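You operate a simulated robot arm through the tools that you are given. There is no shell and no other tool. Be economical: measure what you need, move in short steps, check, and stop when the job is done.

Carry out the task below with a simulated robot arm. There is one attempt and no reset: what you move stays moved.

Task
Switch on the desk lamp and wipe the dust off the desk.
Fine: use the cleaning pad, then shut it in the upper drawer. What is to be rubbed or washed off counts as gone when no trace of it is left.
Where things are to end (x, y in the base frame): cleaning pad within 0.06 m of [0.32, 0.12].

The check looks at the end state, three seconds after you hand in, the way a careful person would. Anything else that was tipped, shoved, dropped, spilled or broken makes it a failure.

Robot
A 6-joint arm with a two-finger gripper, hanging from a carriage that runs on a gantry, over the field with the corners [-1.379, -2.098], [0.001, -2.1], [0.003, 0], [-1.377, 0.002] (x, y) and turns from -5.027 to 6.981 rad about z. Base frame: it is fixed where the carriage stands at the start and does not move with it; the origin is on the floor, on the carriage's upright axis, x ahead of it, y to its left, z up; the surface under the hand at the start is at about z = 0.74. Readings come in m, rad, newtons and seconds.
With the tool pointing down near the work surface it reaches from about 0.1 to 0.48 m from the robot's upright axis, wherever it stands. Its first joint turns from -2.897 to 2.897 rad. Places, roughly: desk lamp switch [0.6, 0.3, 0.8]; inside of the upper desk drawer [0.4, 0.1, 0.4]; side desk [0.4, 0.5, 0.4]; upper desk drawer [0.3, 0.1, 0.5]. Payload 2.45 kg.
The tool frame sits at the grasp point between the pads (the TCP): z along the fingers, y along the line on which they close. The tips reach 0.026 m beyond it. Largest opening 0.096 m; the body of the gripper starts 0.069 m behind the TCP.
Orientation is that of the tool frame in the base frame, as [roll, pitch, yaw] about the fixed x, y, z axes, in that order (R = Rz(yaw) Ry(pitch) Rx(roll)). With the fingers straight down and closing along the base's y, the tool's x points along the base's -x, its y along +y and its z along -z.

Tools
- The arm moves only by the tool step_arm. Its argument "motion" is a list of rows, each a list of 6 numbers: the shift along the tool's x, y, z in units of 50 mm (1.0 is 50 mm), then the turn, a rotation vector about the tool's x, y, z in units of 4 degrees (1.0 is 4 degrees). In form: [[dx, dy, dz, rx, ry, rz], ...]. A call has 1 to 12 rows; each row shifts and turns the commanded pose from where the row before left it, along the tool's axes as they then stand. "claw" is the finger opening in mm, from 0 to 96, set as the call begins (left out, the last holds). A call with a number of a shift or a turn outside -1 to 1 is refused whole. Rows are played at 5 a second. More than 0.05 m and 0.15 rad between two rows, or a gripper value outside its range, and nothing of the call is played. Where a pose cannot be reached the arm comes as near as it can. A force on the tool above 40 N (or 10 N above the force at the start of the call, whichever is more), or a blocked arm, ends the call early, and 0.2 s more pass. The fingers move at their own pace and stop on an object; they squeeze with about 41 N. The grip force told is the motor's: it shows also when the fingers shut on nothing. Time passes only in rows, and 0.2 s behind the last, so rows that do not move let the fingers close. The reply holds the time, the measured pose of the TCP, the force on the tool along the base axes, the opening and the grip force, in the units named above and with some noise, with the torque about the TCP (base axes, N m) and any sound that the robot's microphone picked up, and new pictures: "pictures" is both (left out), scene, wrist or none.
- Cameras (640 x 400 px; columns grow to the right, rows downward): "scene" is now at [0.2484, 0.0218, 1.6853]; the picture's right is [0.43, -0.90, 0.00], its down [-0.84, -0.40, -0.36] and it looks along [0.33, 0.15, -0.93] (base axes); focal length 214 px, centre (320, 200). "wrist" rides on the gripper at [0.082, 0.003, -0.098] in the tool frame; the picture's right is [-0.04, 1.00, 0.00], its down [-0.73, -0.03, -0.68] and it looks along [-0.68, -0.03, 0.73] (tool axes); focal length 256 px, centre (320, 200). There is no depth. A picture from a camera that has moved, and an enlarged one, comes with that camera's place and axes in the base frame and with its lens.
- move_column(by): slides the trunk up (or, below 0, down) by that many m; the arm and the scene camera ride with it, the base frame stays. It gives what a move gives, with no picture.
- roll_base(legs): drives the robot by 1 to 6 legs, each [ahead, left, turn to the left] in m, m and rad, along the robot's own axes; the way and the turn of a leg run together, so that a leg with both is an arc; at most 1.5 m and 3.142 rad a leg. The arm and the cameras ride along, it lands a little off, and it stops where it bumps. It keeps to its track: a leg is cut to what the track allows. It gives what a move gives, and a new picture of the scene camera.
- turn_head(pan, tilt): turns the head with the scene camera to pan (to the left, within 2.705 rad either way) and tilt (down, from -0.506 to 1.204), counted from straight ahead of the robot. It gives what a move gives, and a new picture of the scene camera.
- zoom(camera, box): a new picture of the part [left, top, right, bottom] of that camera's present view, enlarged. No time passes.
- hand_in(): hands the job in; it is judged then, once.

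Go step by step. Nothing tells you exact positions but the pictures and the camera data: compare them with the known pose of the tool, close in by small moves and look again before you grip or let go. The budget is 120 turns and 260 pictures, counting those below and the enlarged ones. Unless the task says otherwise, let go and move clear before handing in, and close with one line.

The tools are called after "Call:" by a JSON object that holds its "op" and its "data". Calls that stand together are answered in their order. step_arm: Moves the arm, as the interface text tells. Its arguments: {"type":"object","properties":{"motion":{"type":"array"},"claw":{"type":"number"},"pictures":{"type":"string","enum":["both","scene","wrist","none"]}},"required":["motion"]} The other tools are called the same way: move_column (by) slides the trunk up or down; roll_base (legs) drives the base; turn_head (pan, tilt) turns the head that bears the scene camera; zoom (camera, box) takes an enlarged picture of a part of a camera's view; hand_in () hands the job in.

At the start:

```text
t: 0.0
position: [0.3746, 0.2627, 1.029]
orientation: [-3.141, 0.0, -3.141]
contact_force: [-0.2, -0.2, 0.2]
wrist_torque: [-0.01, -0.02, -0.01]
opening: 0.0961
grip_force: 0.0
trunk travel left (down, up): [-0.425, 0.177]
robot x, y, heading: [-0.0031, -0.0065, 0.004]
head pan, tilt: [0.44, 1.201]
```

scene: 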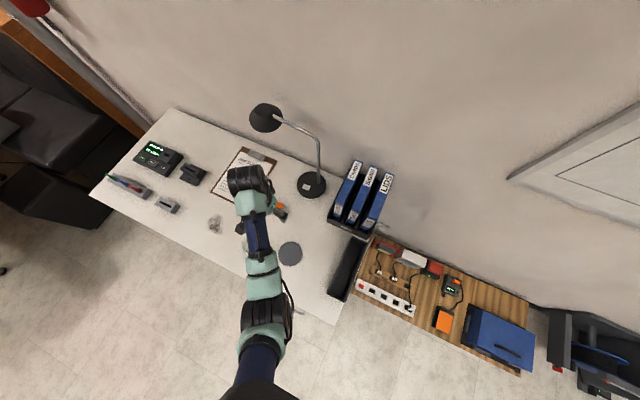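
wrist: 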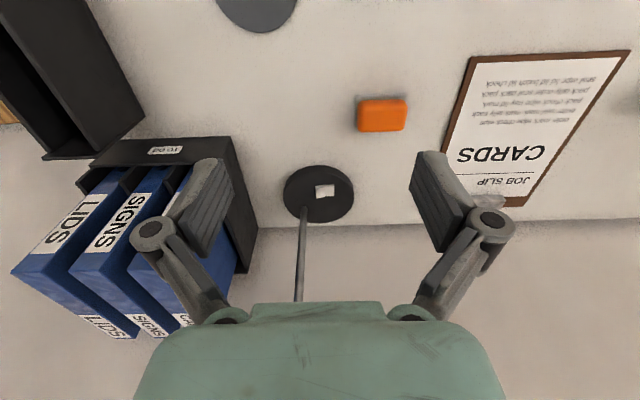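

I see a desk with a lamp, a clipboard, an orange block (maybe the pad) and a grey disc. I'll zoom in on the desk for detail.

Call:
{"op": "zoom", "data": {"camera": "scene", "box": [80, 90, 360, 265]}}

Call:
{"op": "zoom", "data": {"camera": "scene", "box": [180, 160, 400, 330]}}

Call:
{"op": "zoom", "data": {"camera": "wrist", "box": [220, 0, 540, 230]}}

```text
2.29 times, centred on (220, 178) of scene
camera zoom: at [0.2484, 0.0218, 1.6853], right [0.43, -0.9, 0.0], down [-0.84, -0.4, -0.36], along [0.33, 0.15, -0.93], focal length 490 px, centre (549, 251)
```

zoom: 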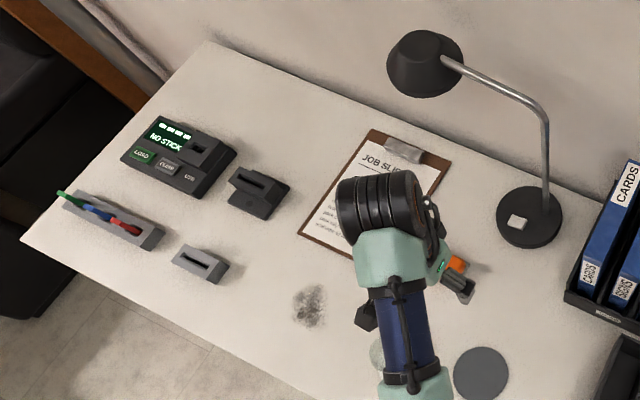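

```text
2.35 times, centred on (290, 245) of scene
camera zoom: at [0.2484, 0.0218, 1.6853], right [0.43, -0.9, 0.0], down [-0.84, -0.4, -0.36], along [0.33, 0.15, -0.93], focal length 505 px, centre (391, 94)
```

zoom: 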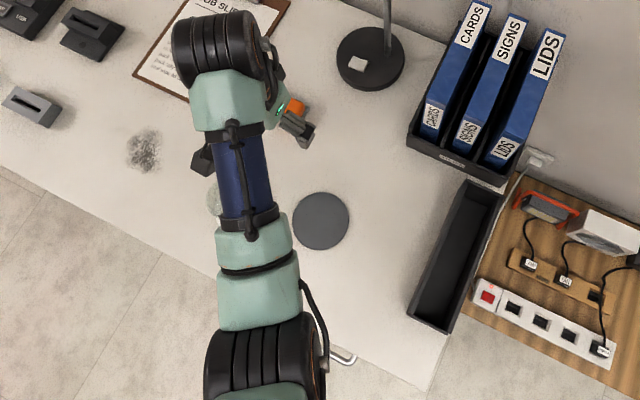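

```text
1.74 times, centred on (380, 115) of wrist
camera zoom: at [0.2931, 0.2648, 1.1253], right [0.04, 1.0, 0.0], down [0.73, -0.03, 0.68], along [0.68, -0.03, -0.73], focal length 445 px, centre (216, 348)
```

zoom: 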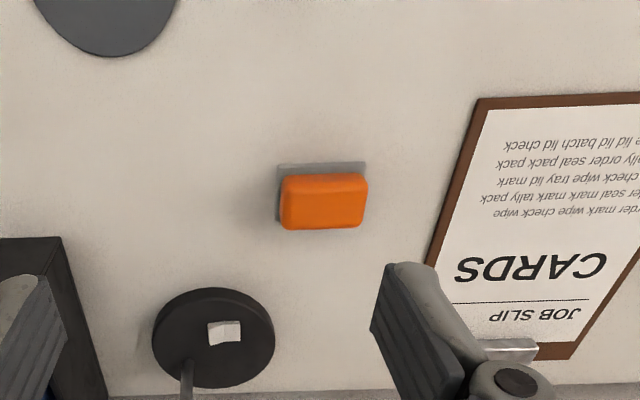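

The orange block on a grey base at about (0.46, 0.34) is the cleaning pad. There is a dust patch near (0.27, 0.56), and possibly another near (0.25, 0.38). The lamp switch is near (0.60, 0.26). I'll switch on the lamp first, so the hand goes lower, tilts outward and reaches forward.

Call:
{"op": "move_column", "data": {"by": -0.1}}

Call:
{"op": "step_arm", "data": {"motion": [[0, 0, 0, 0, -1, 0], [0, 0, 0, 0, -1, 0], [0, 0, 0, 0, -1, 0], [0, 0, 0, 0, -1, 0], [0, 0, 0, 0, -1, 0], [0, 0, 0, 0, -1, 0], [0, 0, 0, 0, -1, 0], [0, 0, 0, 0, -1, 0], [-0.848, 0, 0.53, 0, 0, 0], [-0.848, 0, 0.53, 0, 0, 0], [-0.848, 0, 0.53, 0, 0, 0]], "claw": 0}}

```text
t: 1.3
position: [0.3744, 0.2618, 0.9291]
orientation: [-3.14, 0.0, -3.141]
contact_force: [-0.4, -0.6, 0.3]
wrist_torque: [-0.01, 0.01, 0.01]
opening: 0.0961
grip_force: 0.1
trunk travel left (down, up): [-0.325, 0.277]
robot x, y, heading: [0.0009, 0.0015, 0.001]
head pan, tilt: [0.44, 1.201]
```

```text
t: 3.7
position: [0.5259, 0.2618, 0.9279]
orientation: [3.14, 0.558, 3.141]
contact_force: [-0.1, -0.4, -0.8]
wrist_torque: [0.01, -0.04, 0.0]
opening: 0.0
grip_force: 28.0
trunk travel left (down, up): [-0.325, 0.277]
robot x, y, heading: [0.001, -0.0018, -0.002]
head pan, tilt: [0.44, 1.201]
camera scene: at [0.2485, 0.0219, 1.5853], right [0.43, -0.9, 0.0], down [-0.84, -0.4, -0.36], along [0.33, 0.15, -0.93], focal length 214 px, centre (320, 200)
camera wrist: at [0.404, 0.2651, 0.9672], right [0.03, 1.0, 0.02], down [0.26, -0.03, 0.96], along [0.96, -0.03, -0.26], focal length 256 px, centre (320, 200)
```

scene: 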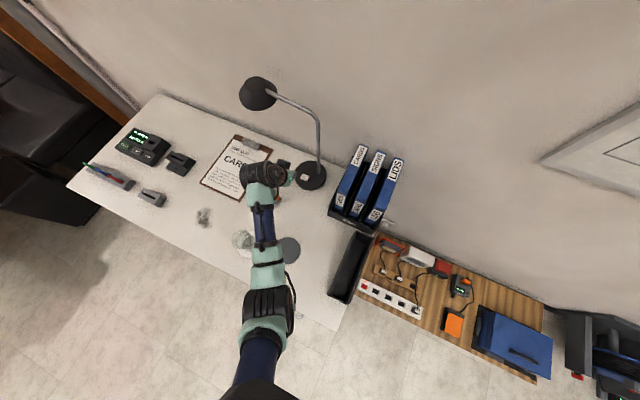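
wrist: 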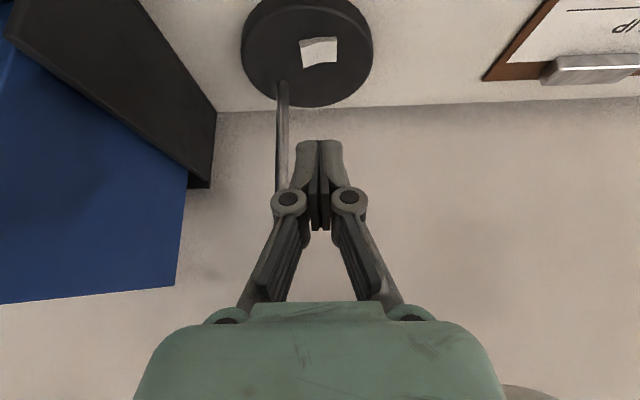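

The arm reaches this far. I'll zoom in on the switch and on the pale second patch to pin them down.

Call:
{"op": "zoom", "data": {"camera": "scene", "box": [270, 140, 350, 200]}}

Call:
{"op": "zoom", "data": {"camera": "scene", "box": [180, 190, 320, 290]}}

Call:
{"op": "zoom", "data": {"camera": "wrist", "box": [230, 0, 390, 110]}}

```text
6.67 times, centred on (310, 170) of scene
camera zoom: at [0.2485, 0.0219, 1.5853], right [0.43, -0.9, 0.0], down [-0.84, -0.4, -0.36], along [0.33, 0.15, -0.93], focal length 1430 px, centre (387, 400)
```

zoom: 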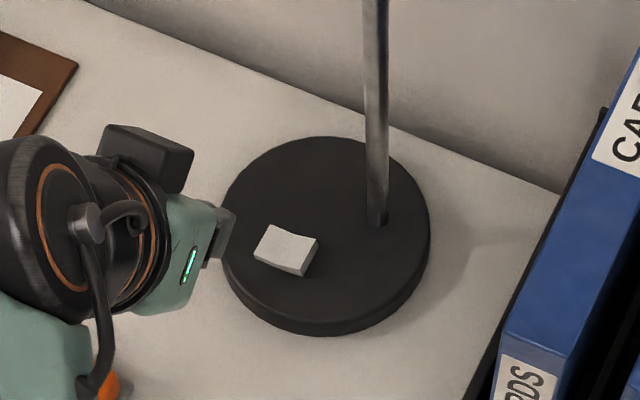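

```text
4.00 times, centred on (250, 240) of scene
camera zoom: at [0.2485, 0.0219, 1.5853], right [0.43, -0.9, 0.0], down [-0.84, -0.4, -0.36], along [0.33, 0.15, -0.93], focal length 858 px, centre (600, 40)
```

zoom: 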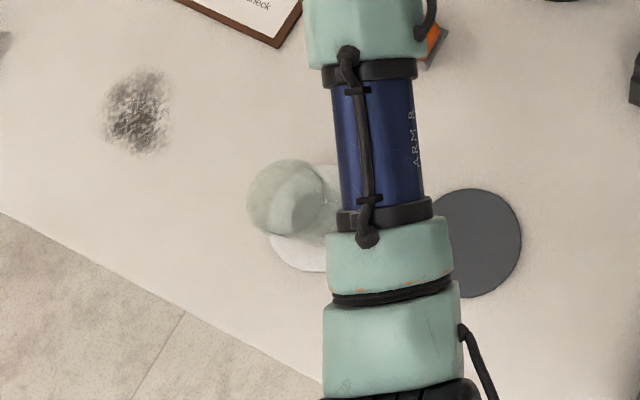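

```text
3.64 times, centred on (310, 55) of wrist
camera zoom: at [0.404, 0.2651, 0.9672], right [0.03, 1.0, 0.02], down [0.26, -0.03, 0.96], along [0.96, -0.03, -0.26], focal length 931 px, centre (356, 727)
```

zoom: 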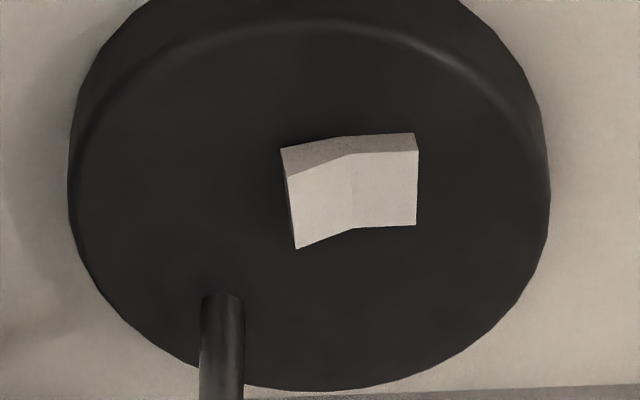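

The pale thing is a clear glass on a mat, so I must keep away from it. The lamp switch is a rocker at about (0.598, 0.258, 0.775) with its -y half raised. I'll line up above that half.

Call:
{"op": "step_arm", "data": {"motion": [[-0.577, -0.17, 0.36, 0, 0, 0], [-0.577, -0.17, 0.36, 0, 0, 0], [0.265, 0, 0.424, 0, 0, 0], [0.265, 0, 0.424, 0, 0, 0], [0.265, 0, 0.424, 0, 0, 0]], "claw": 0}}

Call:
{"op": "zoom", "data": {"camera": "scene", "box": [270, 140, 350, 200]}}

```text
t: 4.9
position: [0.5929, 0.2447, 0.8526]
orientation: [3.141, 0.56, 3.141]
contact_force: [0.4, -0.3, -0.2]
wrist_torque: [0.01, 0.02, -0.03]
opening: 0.0002
grip_force: 28.4
trunk travel left (down, up): [-0.325, 0.277]
robot x, y, heading: [0.003, 0.0013, 0.001]
head pan, tilt: [0.44, 1.201]
camera scene: at [0.2484, 0.0218, 1.5853], right [0.43, -0.9, 0.0], down [-0.84, -0.4, -0.36], along [0.33, 0.15, -0.93], focal length 214 px, centre (320, 200)
camera wrist: at [0.4709, 0.2476, 0.8922], right [0.03, 1.0, 0.02], down [0.26, -0.03, 0.96], along [0.96, -0.03, -0.26], focal length 256 px, centre (320, 200)
```

scene: 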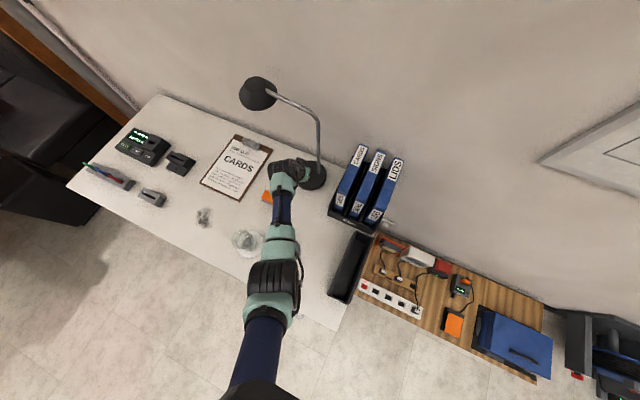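
wrist: 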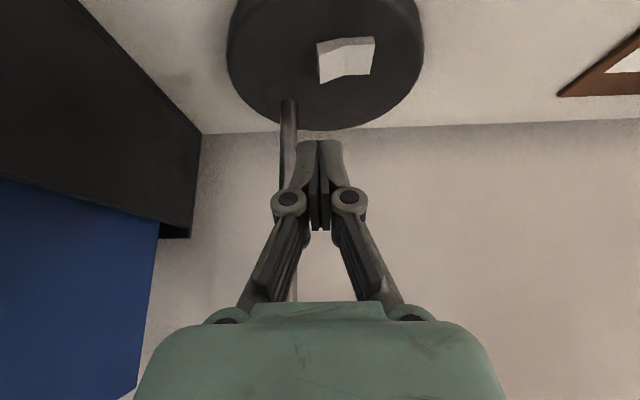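

```text
6.67 times, centred on (310, 170) of scene
camera zoom: at [0.2484, 0.0218, 1.5853], right [0.43, -0.9, 0.0], down [-0.84, -0.4, -0.36], along [0.33, 0.15, -0.93], focal length 1430 px, centre (387, 400)
```

zoom: 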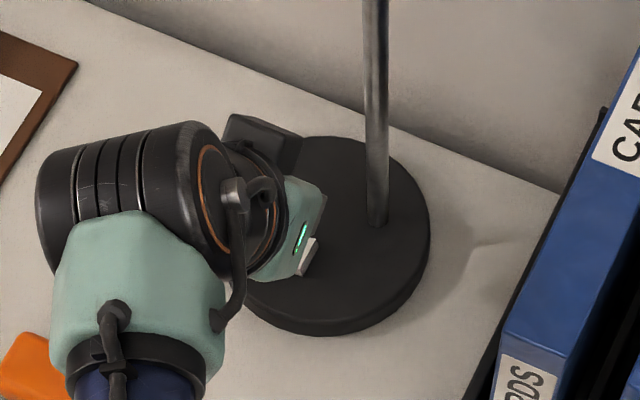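

The rocker spans y from about 0.244 to 0.277, so I'll shift a few millimetres and press the -y half gently.

Call:
{"op": "step_arm", "data": {"motion": [[0, 0.07, 0, 0, 0, 0], [0.106, 0, 0.17, 0, 0, 0], [0.106, 0, 0.17, 0, 0, 0], [0.106, 0, 0.17, 0, 0, 0], [0.106, 0, 0.17, 0, 0, 0], [0.053, 0, 0.085, 0, 0, 0]]}}

```text
t: 6.3
position: [0.593, 0.249, 0.8088]
orientation: [-3.141, 0.558, -3.141]
contact_force: [0.3, 0.2, 0.2]
wrist_torque: [-0.05, 0.0, 0.03]
opening: 0.0002
grip_force: 28.7
trunk travel left (down, up): [-0.325, 0.277]
robot x, y, heading: [-0.0014, 0.0008, -0.001]
head pan, tilt: [0.44, 1.201]
camera scene: at [0.2484, 0.0218, 1.5853], right [0.43, -0.9, 0.0], down [-0.84, -0.4, -0.36], along [0.33, 0.15, -0.93], focal length 214 px, centre (320, 200)
camera wrist: at [0.4716, 0.2516, 0.847], right [0.03, 1.0, 0.02], down [0.26, -0.03, 0.96], along [0.96, -0.03, -0.26], focal length 256 px, centre (320, 200)
```

scene: 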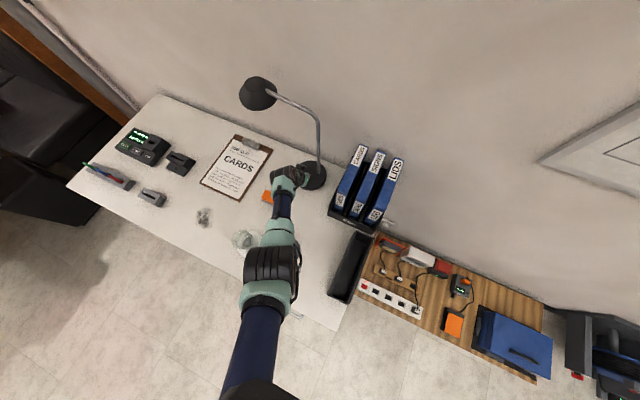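
wrist: 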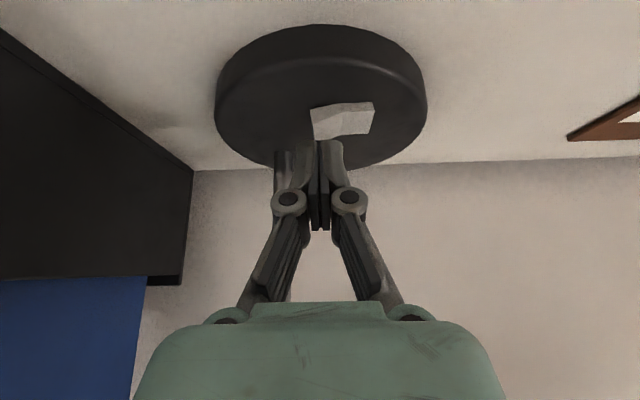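

There is no contact yet, so I'll go down further in small steps.

Call:
{"op": "step_arm", "data": {"motion": [[0.042, 0, 0.068, 0, 0, 0], [0.042, 0, 0.068, 0, 0, 0], [0.042, 0, 0.068, 0, 0, 0]]}}

Call:
{"op": "zoom", "data": {"camera": "wrist", "box": [230, 40, 430, 180]}}

```text
t: 7.1
position: [0.593, 0.2497, 0.7961]
orientation: [3.141, 0.559, 3.141]
contact_force: [0.2, -0.1, -0.2]
wrist_torque: [-0.02, 0.01, 0.0]
opening: 0.0
grip_force: 28.4
trunk travel left (down, up): [-0.325, 0.277]
robot x, y, heading: [0.0025, 0.0026, 0.002]
head pan, tilt: [0.44, 1.201]
camera scene: at [0.2484, 0.0219, 1.5853], right [0.43, -0.9, 0.0], down [-0.84, -0.4, -0.36], along [0.33, 0.15, -0.93], focal length 214 px, centre (320, 200)
camera wrist: at [0.4716, 0.2517, 0.8353], right [0.03, 1.0, 0.02], down [0.26, -0.03, 0.96], along [0.96, -0.03, -0.26], focal length 256 px, centre (320, 200)
```

scene: 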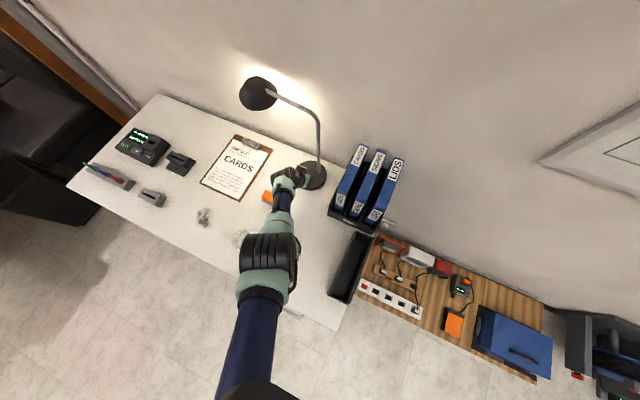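
wrist: 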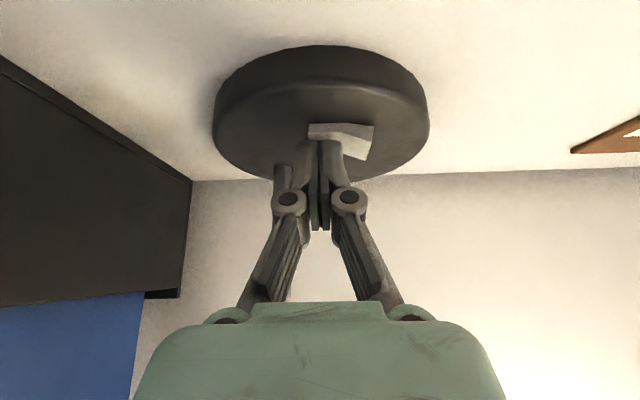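

```text
2.86 times, centred on (330, 110) of wrist
camera zoom: at [0.4716, 0.2517, 0.8353], right [0.03, 1.0, 0.02], down [0.26, -0.03, 0.96], along [0.96, -0.03, -0.26], focal length 731 px, centre (291, 457)
```

zoom: 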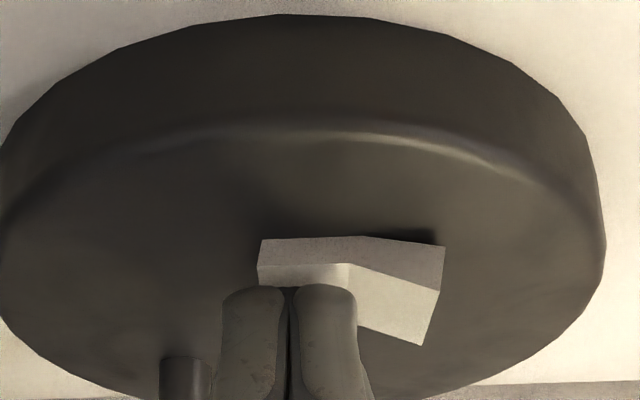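

The lamp is on and the rocker has tipped over. I'll go straight back up, return to the upright pose and raise the trunk before looking at the drawer.

Call:
{"op": "step_arm", "data": {"motion": [[-0.53, 0, -0.848, 0, 0, 0], [-0.53, 0, -0.848, 0, 0, 0], [-0.53, 0, -0.848, 0, 0, 0], [0.848, 0, -0.53, 0, 0, 0], [0.848, 0, -0.53, 0, 0, 0], [0.848, 0, -0.53, 0, 1, 0], [0.848, 0, -0.53, 0, 1, 0]], "pictures": "none"}}

Call:
{"op": "step_arm", "data": {"motion": [[0, 0, 0, 0, 1, 0], [0, 0, 0, 0, 1, 0], [0, 0, 0, 0, 1, 0], [0, 0, 0, 0, 1, 0], [0, 0, 0, 0, 1, 0], [0, 0, 0, 0, 1, 0]], "pictures": "scene"}}

Call:
{"op": "zoom", "data": {"camera": "scene", "box": [180, 170, 360, 330]}}

```text
t: 8.7
position: [0.3926, 0.2505, 0.9484]
orientation: [3.141, 0.419, 3.141]
contact_force: [0.5, -0.4, -0.1]
wrist_torque: [-0.01, 0.02, -0.02]
opening: 0.0003
grip_force: 28.4
trunk travel left (down, up): [-0.325, 0.277]
robot x, y, heading: [0.0041, -0.0008, -0.002]
head pan, tilt: [0.44, 1.201]
```

```text
t: 10.1
position: [0.3979, 0.2526, 0.9384]
orientation: [3.141, 0.001, 3.14]
contact_force: [-1.4, -0.5, -0.4]
wrist_torque: [0.07, -0.01, 0.02]
opening: 0.0
grip_force: 28.7
out of reach, approached as far as the arm can: row 6
trunk travel left (down, up): [-0.325, 0.277]
robot x, y, heading: [0.0056, 0.0007, 0.0]
head pan, tilt: [0.44, 1.201]
camera scene: at [0.2484, 0.0218, 1.5853], right [0.43, -0.9, 0.0], down [-0.84, -0.4, -0.36], along [0.33, 0.15, -0.93], focal length 214 px, centre (320, 200)
```

scene: 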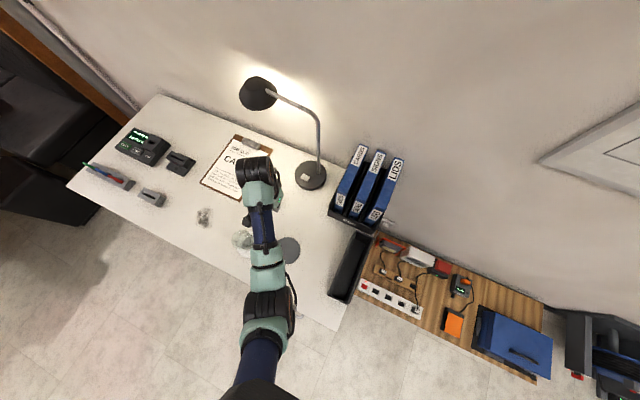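

```text
2.50 times, centred on (270, 250) of scene
camera zoom: at [0.2484, 0.0218, 1.5853], right [0.43, -0.9, 0.0], down [-0.84, -0.4, -0.36], along [0.33, 0.15, -0.93], focal length 536 px, centre (445, 75)
```

zoom: 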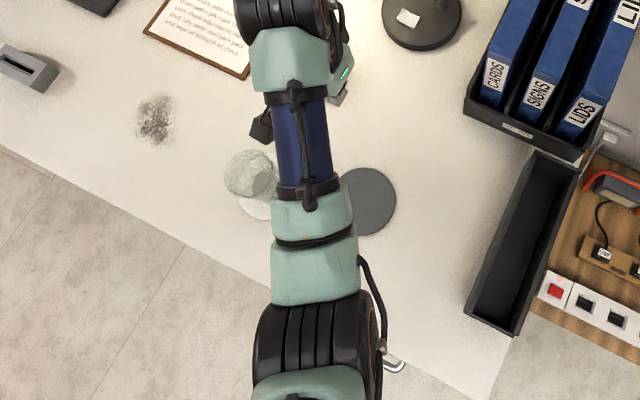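

Now I'll raise the trunk and drive back, so I can see the desk front with its drawers.

Call:
{"op": "move_column", "data": {"by": 0.15}}

Call:
{"op": "roll_base", "data": {"legs": [[-0.75, 0, 0]]}}

Call:
{"op": "turn_head", "data": {"pan": 0.15, "tilt": 0.9}}

```text
t: 11.9
position: [0.3987, 0.2531, 1.0894]
orientation: [3.141, 0.002, 3.141]
contact_force: [-0.4, -0.7, -0.6]
wrist_torque: [-0.03, -0.02, -0.01]
opening: 0.0002
grip_force: 29.1
trunk travel left (down, up): [-0.475, 0.127]
robot x, y, heading: [-0.0021, -0.0008, -0.001]
head pan, tilt: [0.44, 1.201]
```

```text
t: 15.9
position: [-0.3575, 0.2518, 1.0897]
orientation: [3.141, 0.002, -3.127]
contact_force: [-0.3, -0.8, -0.5]
wrist_torque: [0.01, 0.02, -0.02]
opening: 0.0
grip_force: 28.6
trunk travel left (down, up): [-0.475, 0.127]
robot x, y, heading: [-0.7533, -0.0072, 0.013]
head pan, tilt: [0.44, 1.201]
camera scene: at [-0.5037, 0.0201, 1.7353], right [0.44, -0.9, 0.0], down [-0.84, -0.41, -0.36], along [0.33, 0.16, -0.93], focal length 214 px, centre (320, 200)
```

scene: 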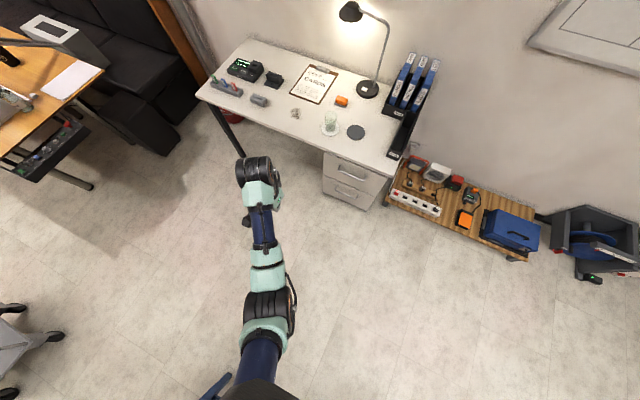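

```text
t: 16.8
position: [-0.3571, 0.253, 1.0899]
orientation: [-3.141, 0.003, -3.127]
contact_force: [0.3, -0.4, -0.6]
wrist_torque: [0.0, 0.01, 0.03]
opening: 0.0
grip_force: 27.9
trunk travel left (down, up): [-0.475, 0.127]
robot x, y, heading: [-0.7519, -0.0044, 0.016]
head pan, tilt: [0.15, 0.901]
camera scene: at [-0.4795, 0.0079, 1.755], right [0.16, -0.99, 0.0], down [-0.77, -0.13, -0.62], along [0.61, 0.1, -0.78], focal length 214 px, centre (320, 200)
```

scene: 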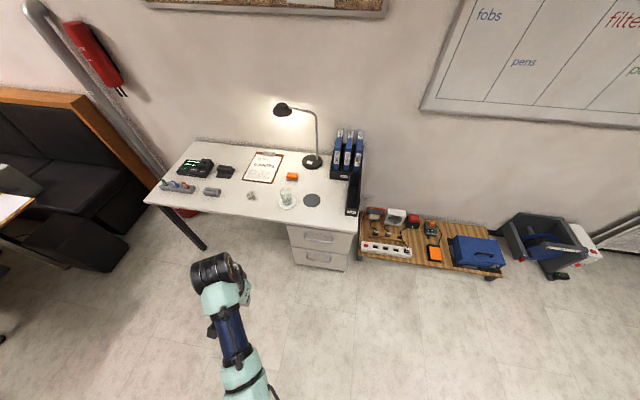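

Call:
{"op": "zoom", "data": {"camera": "scene", "box": [260, 180, 380, 280]}}

Call:
{"op": "zoom", "data": {"camera": "scene", "box": [140, 130, 370, 225]}}

```text
4.00 times, centred on (320, 230) of scene
camera zoom: at [-0.4795, 0.0079, 1.755], right [0.16, -0.99, 0.0], down [-0.77, -0.13, -0.62], along [0.61, 0.1, -0.78], focal length 858 px, centre (320, 80)
```

zoom: 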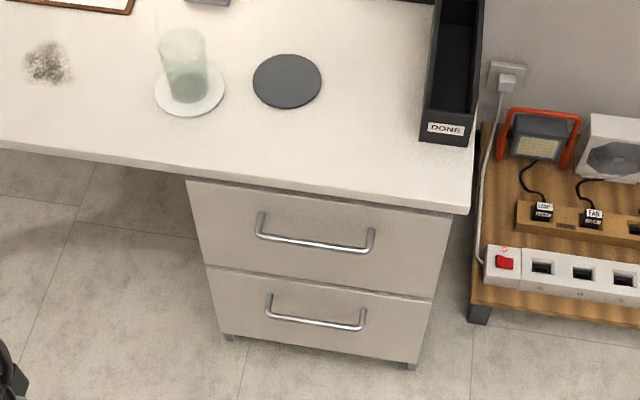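

```text
2.78 times, centred on (255, 178) of scene
camera zoom: at [-0.4795, 0.0079, 1.755], right [0.16, -0.99, 0.0], down [-0.77, -0.13, -0.62], along [0.61, 0.1, -0.78], focal length 597 px, centre (501, 263)
```

zoom: 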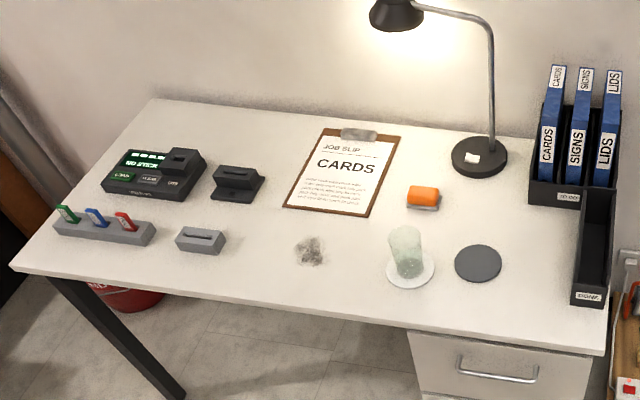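

The upper drawer's handle is a bar along y at about (0.105, 0.11, 0.62), on a front that faces -x. I'll turn the hand to point horizontally at +x with its fingers closing vertically.

Call:
{"op": "step_arm", "data": {"motion": [[0, 0, 0, -1, -1, 1], [0, 0, 0, -1, -1, 1], [0, 0, 0, -1, -1, 1], [0, 0, 0, -1, -1, 1], [0, 0, 0, -1, -1, 1], [0, 0, 0, -1, -1, 1], [0, 0, 0, -1, -1, 1], [0, 0, 0, -1, -1, 1], [0, 0, 0, -1, -1, 1]], "pictures": "none", "claw": 60}}

Call:
{"op": "step_arm", "data": {"motion": [[0, 0, 0, -1, -1, 1], [0, 0, 0, -1, -1, 1], [0, 0, 0, -1, -1, 1], [0, 0, 0, -1, -1, 1], [0, 0, 0, -1, -1, 1], [0, 0, 0, -1, -1, 1], [0, 0, 0, -1, -1, 1], [0, 0, 0, -1, -1, 1], [0, 0, 0, -0.32, -0.32, 0.32]]}}

```text
t: 18.8
position: [-0.3567, 0.2526, 1.0893]
orientation: [2.315, 0.342, 2.333]
contact_force: [0.3, 0.8, -0.8]
wrist_torque: [0.0, 0.01, -0.01]
opening: 0.06
grip_force: 0.0
trunk travel left (down, up): [-0.475, 0.127]
robot x, y, heading: [-0.753, -0.0058, 0.016]
head pan, tilt: [0.15, 0.901]
```

```text
t: 20.8
position: [-0.3513, 0.2478, 1.1575]
orientation: [1.576, 0.005, 1.585]
contact_force: [0.5, -0.1, -0.3]
wrist_torque: [-0.02, -0.03, -0.03]
opening: 0.0602
grip_force: 0.1
out of reach, approached as far as the arm can: row 7, 8, 9
trunk travel left (down, up): [-0.475, 0.127]
robot x, y, heading: [-0.75, -0.0075, 0.012]
head pan, tilt: [0.15, 0.901]
camera scene: at [-0.4795, 0.0079, 1.7551], right [0.16, -0.99, 0.0], down [-0.77, -0.13, -0.62], along [0.61, 0.1, -0.78], focal length 214 px, centre (320, 200)
camera wrist: at [-0.4508, 0.3278, 1.1599], right [0.01, -0.04, 1.0], down [-0.67, -0.74, -0.02], along [0.74, -0.67, -0.03], focal length 256 px, centre (320, 200)
```

scene: 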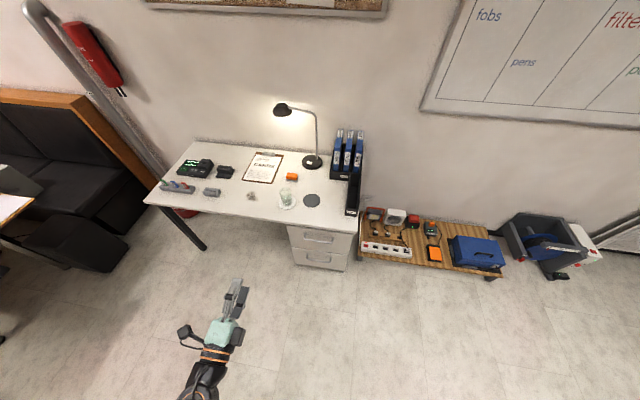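
wrist: 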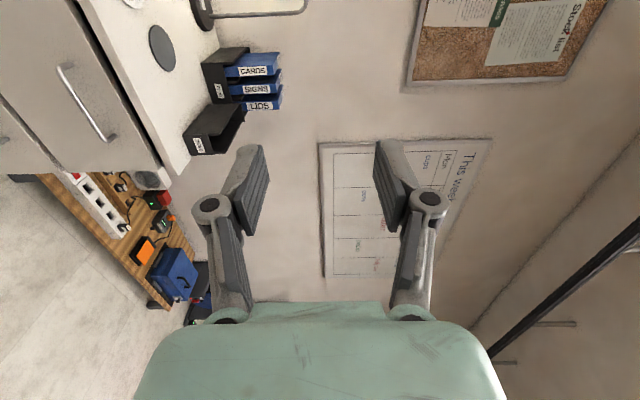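

The hand is horizontal. I'll shift it toward y = 0.11 and lower the trunk.

Call:
{"op": "step_arm", "data": {"motion": [[-0.9, 0, 0.5, 0, 0, 0], [-0.9, 0, 0.5, 0, 0, 0], [-0.9, 0, 0.5, 0, 0, 0]], "pictures": "none"}}

Call:
{"op": "move_column", "data": {"by": -0.4}}

Call:
{"op": "turn_head", "data": {"pan": 0.15, "tilt": 0.75}}

```text
refused: row 1 steps farther than a row can; nothing moved
```

```text
t: 24.6
position: [-0.3514, 0.2495, 0.7558]
orientation: [1.578, 0.003, 1.584]
contact_force: [0.0, -0.2, 1.0]
wrist_torque: [0.0, 0.04, 0.03]
opening: 0.0596
grip_force: 0.0
trunk travel left (down, up): [-0.075, 0.527]
robot x, y, heading: [-0.7527, 0.0006, 0.01]
head pan, tilt: [0.15, 0.901]
```

```text
t: 25.3
position: [-0.3513, 0.2485, 0.7569]
orientation: [1.578, 0.003, 1.585]
contact_force: [0.0, 1.1, 0.5]
wrist_torque: [0.01, 0.03, 0.0]
opening: 0.0601
grip_force: 0.1
trunk travel left (down, up): [-0.075, 0.527]
robot x, y, heading: [-0.754, -0.0096, 0.014]
head pan, tilt: [0.15, 0.75]
camera scene: at [-0.4722, 0.0091, 1.367], right [0.16, -0.99, 0.0], down [-0.67, -0.11, -0.73], along [0.72, 0.12, -0.68], focal length 214 px, centre (320, 200)
```

scene: 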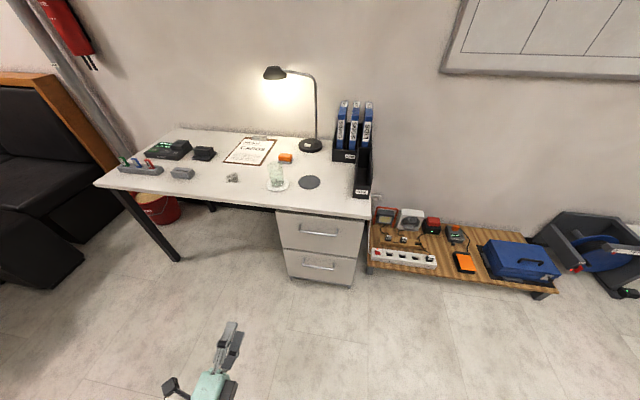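

I'll drive 0.3 m closer, then shift the hand sideways and down toward the handle.

Call:
{"op": "roll_base", "data": {"legs": [[0.3, 0, -0.013]]}}

Call:
{"op": "step_arm", "data": {"motion": [[-0.9, 0, 0, 0, 0, 0], [-0.9, 0, 0, 0, 0, 0], [-0.9, 0, 0, 0, 0, 0], [0, -0.9, 0, 0, 0, 0]]}}

```text
t: 27.3
position: [-0.0483, 0.2436, 0.7569]
orientation: [1.578, 0.005, 1.568]
contact_force: [0.4, -0.8, -0.5]
wrist_torque: [-0.01, 0.01, 0.0]
opening: 0.0599
grip_force: 0.0
trunk travel left (down, up): [-0.075, 0.527]
robot x, y, heading: [-0.454, -0.0042, -0.001]
head pan, tilt: [0.15, 0.75]
camera scene: at [-0.1732, 0.0061, 1.3671], right [0.15, -0.99, 0.0], down [-0.67, -0.1, -0.73], along [0.72, 0.11, -0.68], focal length 214 px, centre (320, 200)
```

scene: 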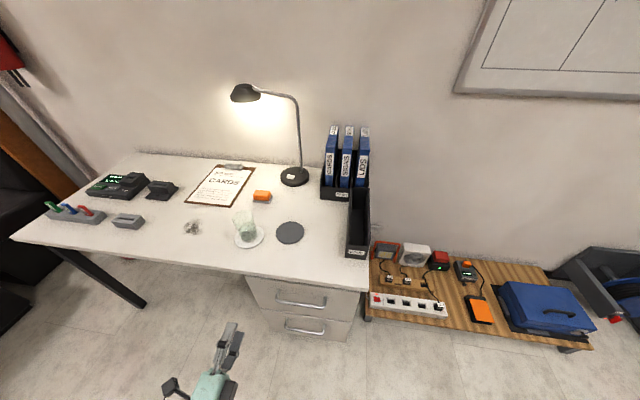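

```text
t: 28.3
position: [-0.0393, 0.107, 0.7472]
orientation: [1.594, 0.009, 1.572]
contact_force: [0.2, 0.1, -0.7]
wrist_torque: [-0.02, 0.01, -0.03]
opening: 0.0598
grip_force: 0.1
out of reach, approached as far as the arm can: row 4
trunk travel left (down, up): [-0.075, 0.527]
robot x, y, heading: [-0.454, -0.0058, -0.003]
head pan, tilt: [0.15, 0.75]
camera scene: at [-0.1731, 0.0064, 1.3672], right [0.15, -0.99, 0.0], down [-0.67, -0.1, -0.73], along [0.72, 0.11, -0.68], focal length 214 px, centre (320, 200)
camera wrist: at [-0.1365, 0.1878, 0.749], right [0.02, -0.03, 1.0], down [-0.68, -0.73, -0.01], along [0.73, -0.68, -0.04], focal length 256 px, centre (320, 200)
```

scene: 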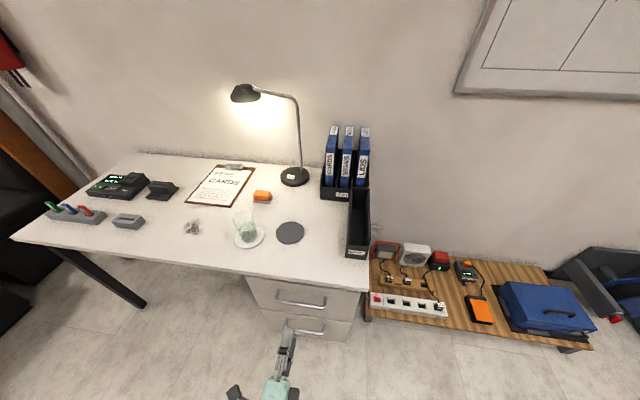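
wrist: 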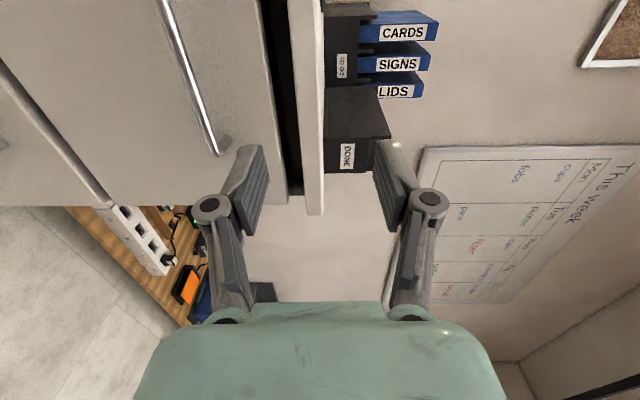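

Going lower is out of reach with the hand level. I'll drop the trunk the last bit and pitch the fingers about 36° downward.

Call:
{"op": "move_column", "data": {"by": -0.07}}

Call:
{"op": "step_arm", "data": {"motion": [[0, 0, 0, 1, 0, 0], [0, 0, 0, 1, 0, 0], [0, 0, 0, 1, 0, 0], [0, 0, 0, 1, 0, 0], [0, 0, 0, 1, 0, 0], [0, 0, 0, 1, 0, 0], [0, 0, 0, 1, 0, 0], [0, 0, 0, 1, 0, 0], [0, 0, 0, 1, 0, 0]]}}

Call:
{"op": "zoom", "data": {"camera": "scene", "box": [230, 250, 390, 350]}}

```text
t: 29.4
position: [-0.0401, 0.1071, 0.6751]
orientation: [1.594, 0.01, 1.571]
contact_force: [-0.2, -0.2, 0.3]
wrist_torque: [0.01, -0.05, -0.02]
opening: 0.0601
grip_force: 0.1
trunk travel left (down, up): [-0.005, 0.597]
robot x, y, heading: [-0.4533, -0.0036, 0.002]
head pan, tilt: [0.15, 0.75]
```

```text
t: 31.4
position: [-0.0369, 0.1072, 0.6754]
orientation: [2.223, 0.009, 1.572]
contact_force: [-0.3, 0.7, -0.3]
wrist_torque: [0.0, 0.01, 0.0]
opening: 0.06
grip_force: 0.0
trunk travel left (down, up): [-0.005, 0.597]
robot x, y, heading: [-0.4523, -0.0071, -0.006]
head pan, tilt: [0.15, 0.75]
camera scene: at [-0.1733, 0.0062, 1.2971], right [0.15, -0.99, 0.0], down [-0.67, -0.1, -0.73], along [0.72, 0.11, -0.68], focal length 214 px, centre (320, 200)
camera wrist: at [-0.1144, 0.1882, 0.7357], right [0.61, -0.03, 0.79], down [-0.56, -0.73, 0.4], along [0.57, -0.68, -0.46], focal length 256 px, centre (320, 200)
```

scene: 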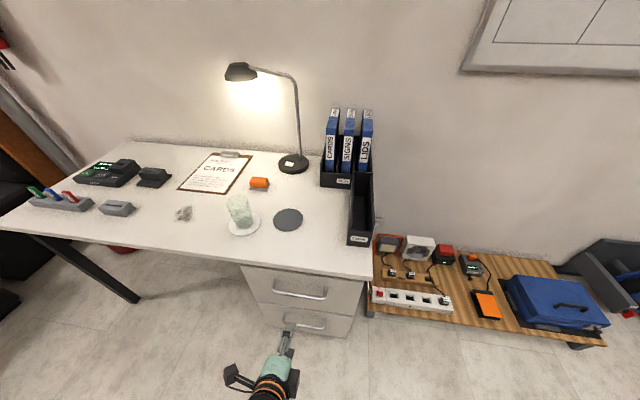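
wrist: 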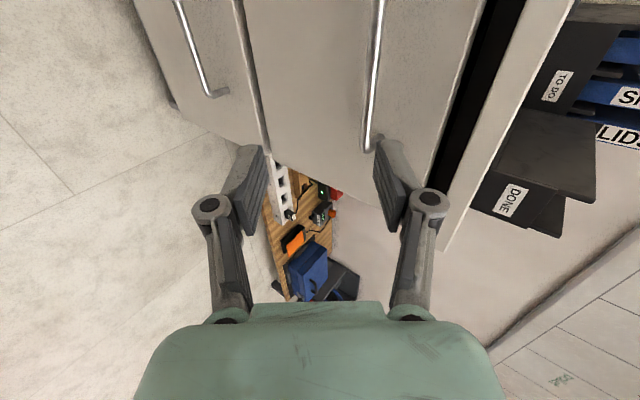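

```text
4.00 times, centred on (310, 300) of scene
camera zoom: at [-0.1733, 0.0062, 1.2971], right [0.15, -0.99, 0.0], down [-0.67, -0.1, -0.73], along [0.72, 0.11, -0.68], focal length 858 px, centre (360, -200)
```

zoom: 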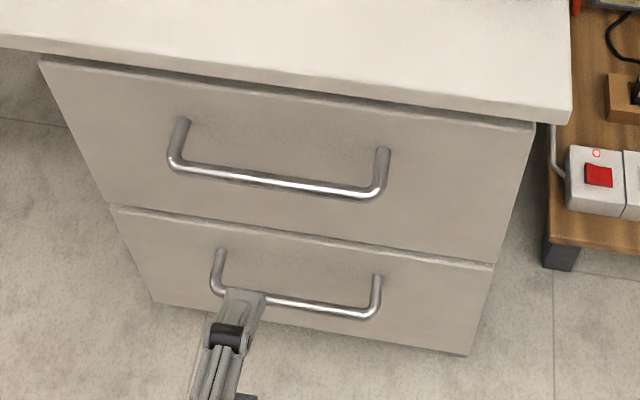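

The upper bar measures about (0.105, 0.11, 0.62), with the face at x ≈ 0.138. I'll narrow the fingers, line up with the bar and come partway in.

Call:
{"op": "step_arm", "data": {"motion": [[0, 0.81, 0, 0, 0, 0], [0, 0, 0.5, 0, 0, 0], [0, 0, 0.5, 0, 0, 0], [0, 0, 0.5, 0, 0, 0], [0, 0, 0.2, 0, 0, 0]], "claw": 38}}

Call:
{"op": "zoom", "data": {"camera": "scene", "box": [250, 250, 370, 340]}}

```text
t: 32.6
position: [0.0522, 0.106, 0.6575]
orientation: [2.221, 0.01, 1.571]
contact_force: [0.2, 0.0, 0.2]
wrist_torque: [0.02, 0.04, -0.02]
opening: 0.0382
grip_force: 0.1
trunk travel left (down, up): [-0.005, 0.597]
robot x, y, heading: [-0.4562, -0.0083, -0.003]
head pan, tilt: [0.15, 0.75]
camera scene: at [-0.1735, 0.0061, 1.297], right [0.15, -0.99, 0.0], down [-0.67, -0.1, -0.73], along [0.72, 0.11, -0.68], focal length 214 px, centre (320, 200)
camera wrist: at [-0.0237, 0.1881, 0.7172], right [0.61, -0.03, 0.79], down [-0.56, -0.73, 0.4], along [0.57, -0.68, -0.46], focal length 256 px, centre (320, 200)
```

scene: 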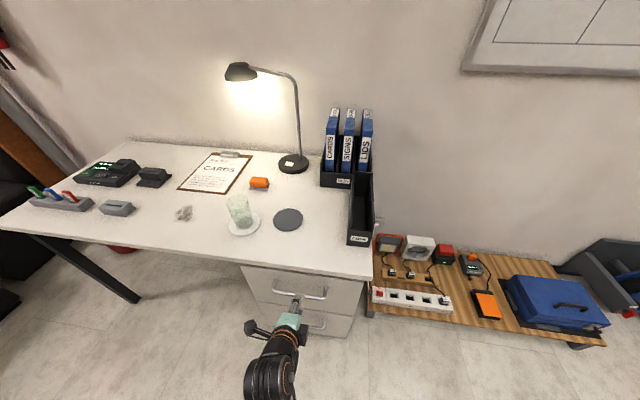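
wrist: 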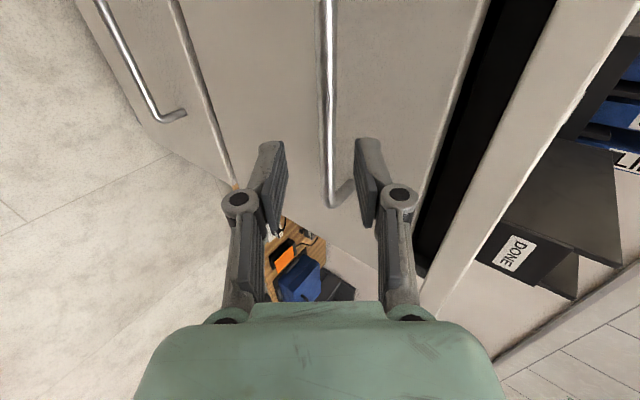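

```text
4.44 times, centred on (310, 295) of scene
camera zoom: at [-0.1735, 0.0061, 1.297], right [0.15, -0.99, 0.0], down [-0.67, -0.1, -0.73], along [0.72, 0.11, -0.68], focal length 953 px, centre (364, -222)
```

zoom: 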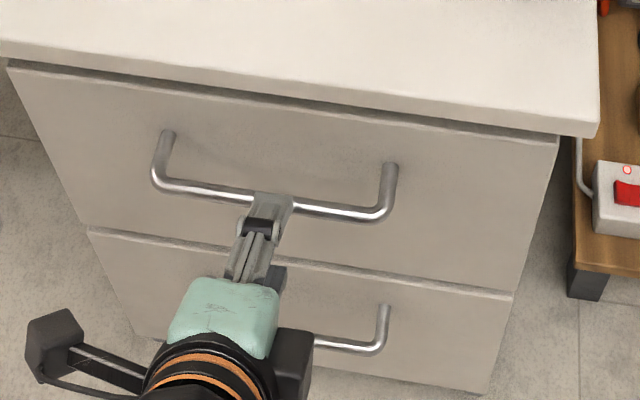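

The bar lies centred between the fingers. I'll advance about 5 cm and then close.

Call:
{"op": "step_arm", "data": {"motion": [[0, 0, 0.3, 0, 0, 0], [0, 0, 0.3, 0, 0, 0], [0, 0.03, 0.3, 0, 0, 0], [0, 0.03, 0.1, 0, 0, 0]]}}

Call:
{"op": "zoom", "data": {"camera": "scene", "box": [250, 250, 370, 340]}}

```text
t: 33.6
position: [0.0952, 0.1084, 0.6279]
orientation: [2.224, 0.011, 1.57]
contact_force: [0.1, 0.4, -0.1]
wrist_torque: [0.04, 0.04, -0.03]
opening: 0.0381
grip_force: 0.1
trunk travel left (down, up): [-0.005, 0.597]
robot x, y, heading: [-0.4525, -0.0044, -0.006]
head pan, tilt: [0.15, 0.75]
camera scene: at [-0.1736, 0.0061, 1.297], right [0.15, -0.99, 0.0], down [-0.67, -0.1, -0.73], along [0.72, 0.11, -0.68], focal length 214 px, centre (320, 200)
camera wrist: at [0.0188, 0.1884, 0.6876], right [0.61, -0.03, 0.79], down [-0.56, -0.73, 0.4], along [0.57, -0.68, -0.46], focal length 256 px, centre (320, 200)
```

scene: 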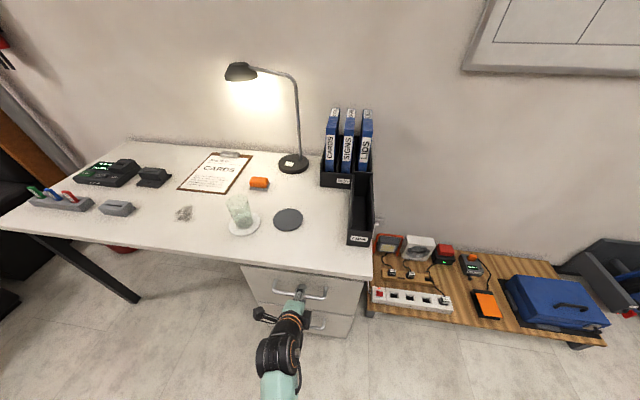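
wrist: 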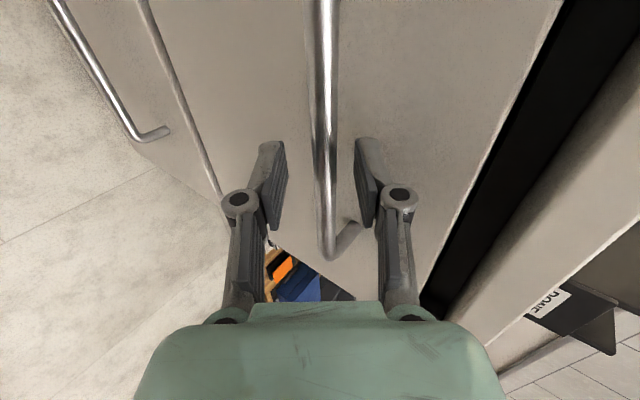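

```text
4.44 times, centred on (310, 295) of scene
camera zoom: at [-0.1736, 0.0061, 1.297], right [0.15, -0.99, 0.0], down [-0.67, -0.1, -0.73], along [0.72, 0.11, -0.68], focal length 953 px, centre (364, -222)
```

zoom: 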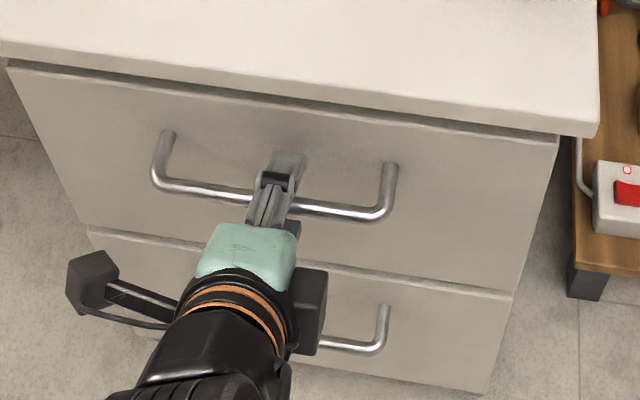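

The fingers straddle the bar, so I'll close on it.

Call:
{"op": "step_arm", "data": {"motion": [[0, 0, 0, 0, 0, 0], [0, 0, 0, 0, 0, 0], [0, 0, 0, 0, 0, 0]], "claw": 0, "pictures": "wrist"}}

```text
t: 34.4
position: [0.0967, 0.1074, 0.6292]
orientation: [2.219, 0.01, 1.573]
contact_force: [-0.9, -1.0, 16.6]
wrist_torque: [0.2, -0.12, -0.08]
opening: 0.0107
grip_force: 38.2
trunk travel left (down, up): [-0.005, 0.597]
robot x, y, heading: [-0.4515, -0.0039, 0.004]
head pan, tilt: [0.15, 0.75]
camera wrist: at [0.0205, 0.1884, 0.6897], right [0.6, -0.03, 0.8], down [-0.56, -0.73, 0.39], along [0.57, -0.68, -0.46], focal length 256 px, centre (320, 200)
```

wrist: 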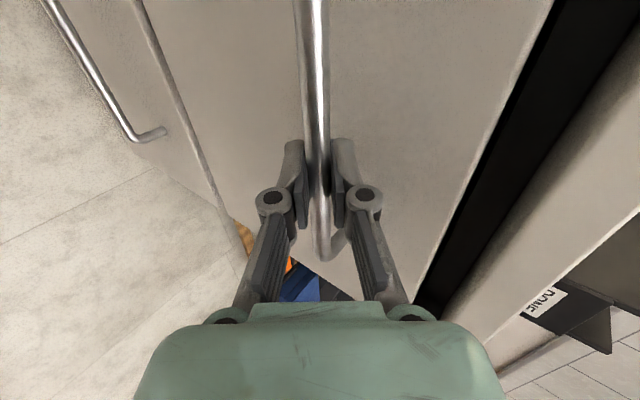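

The bar is gripped at a 10.7 mm opening. Now I'll pull the drawer toward -x.

Call:
{"op": "step_arm", "data": {"motion": [[0, 0.06, -0.04, 0, 0, 0], [0, -0.303, -0.397, 0, 0, 0], [0, -0.303, -0.397, 0, 0, 0], [0, -0.303, -0.397, 0, 0, 0], [0, -0.303, -0.397, 0, 0, 0], [0, -0.303, -0.397, 0, 0, 0], [0, -0.303, -0.397, 0, 0, 0]], "pictures": "scene"}}

```text
t: 36.0
position: [-0.0576, 0.1068, 0.6302]
orientation: [2.227, 0.009, 1.571]
contact_force: [-2.2, 4.0, -12.6]
wrist_torque: [0.27, 0.05, 0.1]
opening: 0.0106
grip_force: 38.2
trunk travel left (down, up): [-0.005, 0.597]
robot x, y, heading: [-0.4547, -0.0062, -0.005]
head pan, tilt: [0.15, 0.75]
camera scene: at [-0.1749, 0.0066, 1.2965], right [0.15, -0.99, 0.0], down [-0.68, -0.1, -0.73], along [0.72, 0.11, -0.68], focal length 214 px, centre (320, 200)
```

scene: 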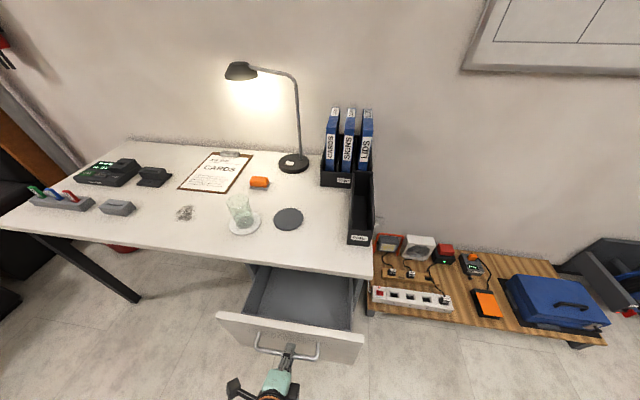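

The drawer is about 15 cm open. I'll pull another 10 cm or so.

Call:
{"op": "step_arm", "data": {"motion": [[0, -0.323, -0.37, 0, 0, 0], [0, -0.303, -0.397, 0, 0, 0], [0, -0.303, -0.397, 0, 0, 0], [0, -0.303, -0.397, 0, 0, 0]], "pictures": "scene"}}

```text
t: 37.0
position: [-0.1581, 0.1066, 0.629]
orientation: [2.224, 0.007, 1.572]
contact_force: [-1.1, 2.4, -12.8]
wrist_torque: [0.3, 0.07, 0.28]
opening: 0.011
grip_force: 38.0
trunk travel left (down, up): [-0.005, 0.597]
robot x, y, heading: [-0.4512, -0.0083, -0.001]
head pan, tilt: [0.15, 0.75]
camera scene: at [-0.1745, 0.0063, 1.2967], right [0.15, -0.99, 0.0], down [-0.68, -0.1, -0.73], along [0.72, 0.11, -0.68], focal length 214 px, centre (320, 200)
```

scene: 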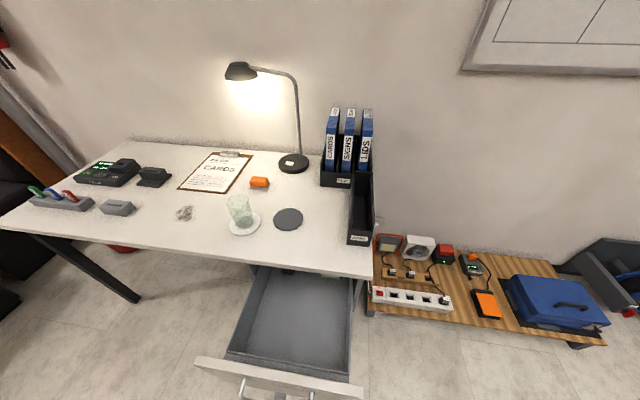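

The drawer is about 25.5 cm open, which is enough. I'll release the bar, back off and rise.

Call:
{"op": "step_arm", "data": {"motion": [[0, 0, 0, 0, 0, 0], [0, 0, 0, 0, 0, 0], [0, 0, -0.5, 0, 0, 0], [0, 0, -0.5, 0, 0, 0], [0, 0, -0.5, 0, 0, 0]], "claw": 45, "pictures": "scene"}}

Call:
{"op": "zoom", "data": {"camera": "scene", "box": [180, 250, 400, 400]}}

```text
t: 38.2
position: [-0.2146, 0.1051, 0.6751]
orientation: [2.224, 0.011, 1.569]
contact_force: [0.0, -1.0, 0.2]
wrist_torque: [0.01, 0.01, -0.01]
opening: 0.0452
grip_force: 0.0
trunk travel left (down, up): [-0.005, 0.597]
robot x, y, heading: [-0.4501, -0.0071, 0.003]
head pan, tilt: [0.15, 0.75]
camera scene: at [-0.1736, 0.0059, 1.297], right [0.15, -0.99, 0.0], down [-0.67, -0.1, -0.73], along [0.72, 0.11, -0.68], focal length 214 px, centre (320, 200)
```

scene: 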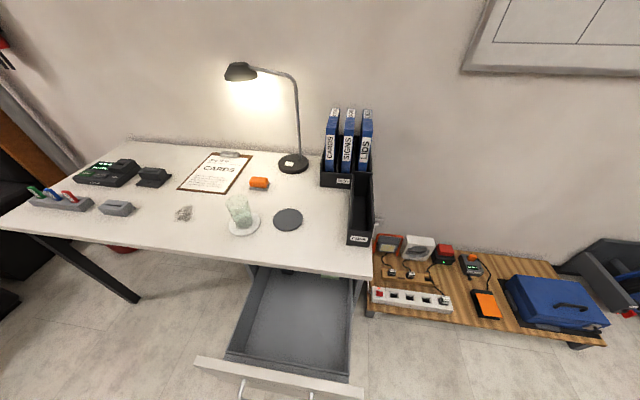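

```text
2.67 times, centred on (290, 325) of scene
camera zoom: at [-0.1736, 0.0059, 1.297], right [0.15, -0.99, 0.0], down [-0.67, -0.1, -0.73], along [0.72, 0.11, -0.68], focal length 572 px, centre (400, -133)
```

zoom: 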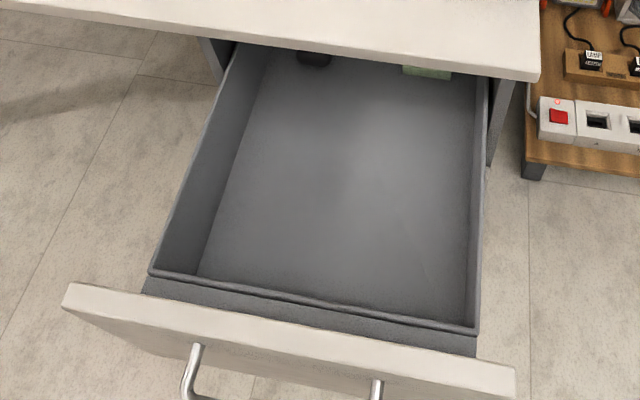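

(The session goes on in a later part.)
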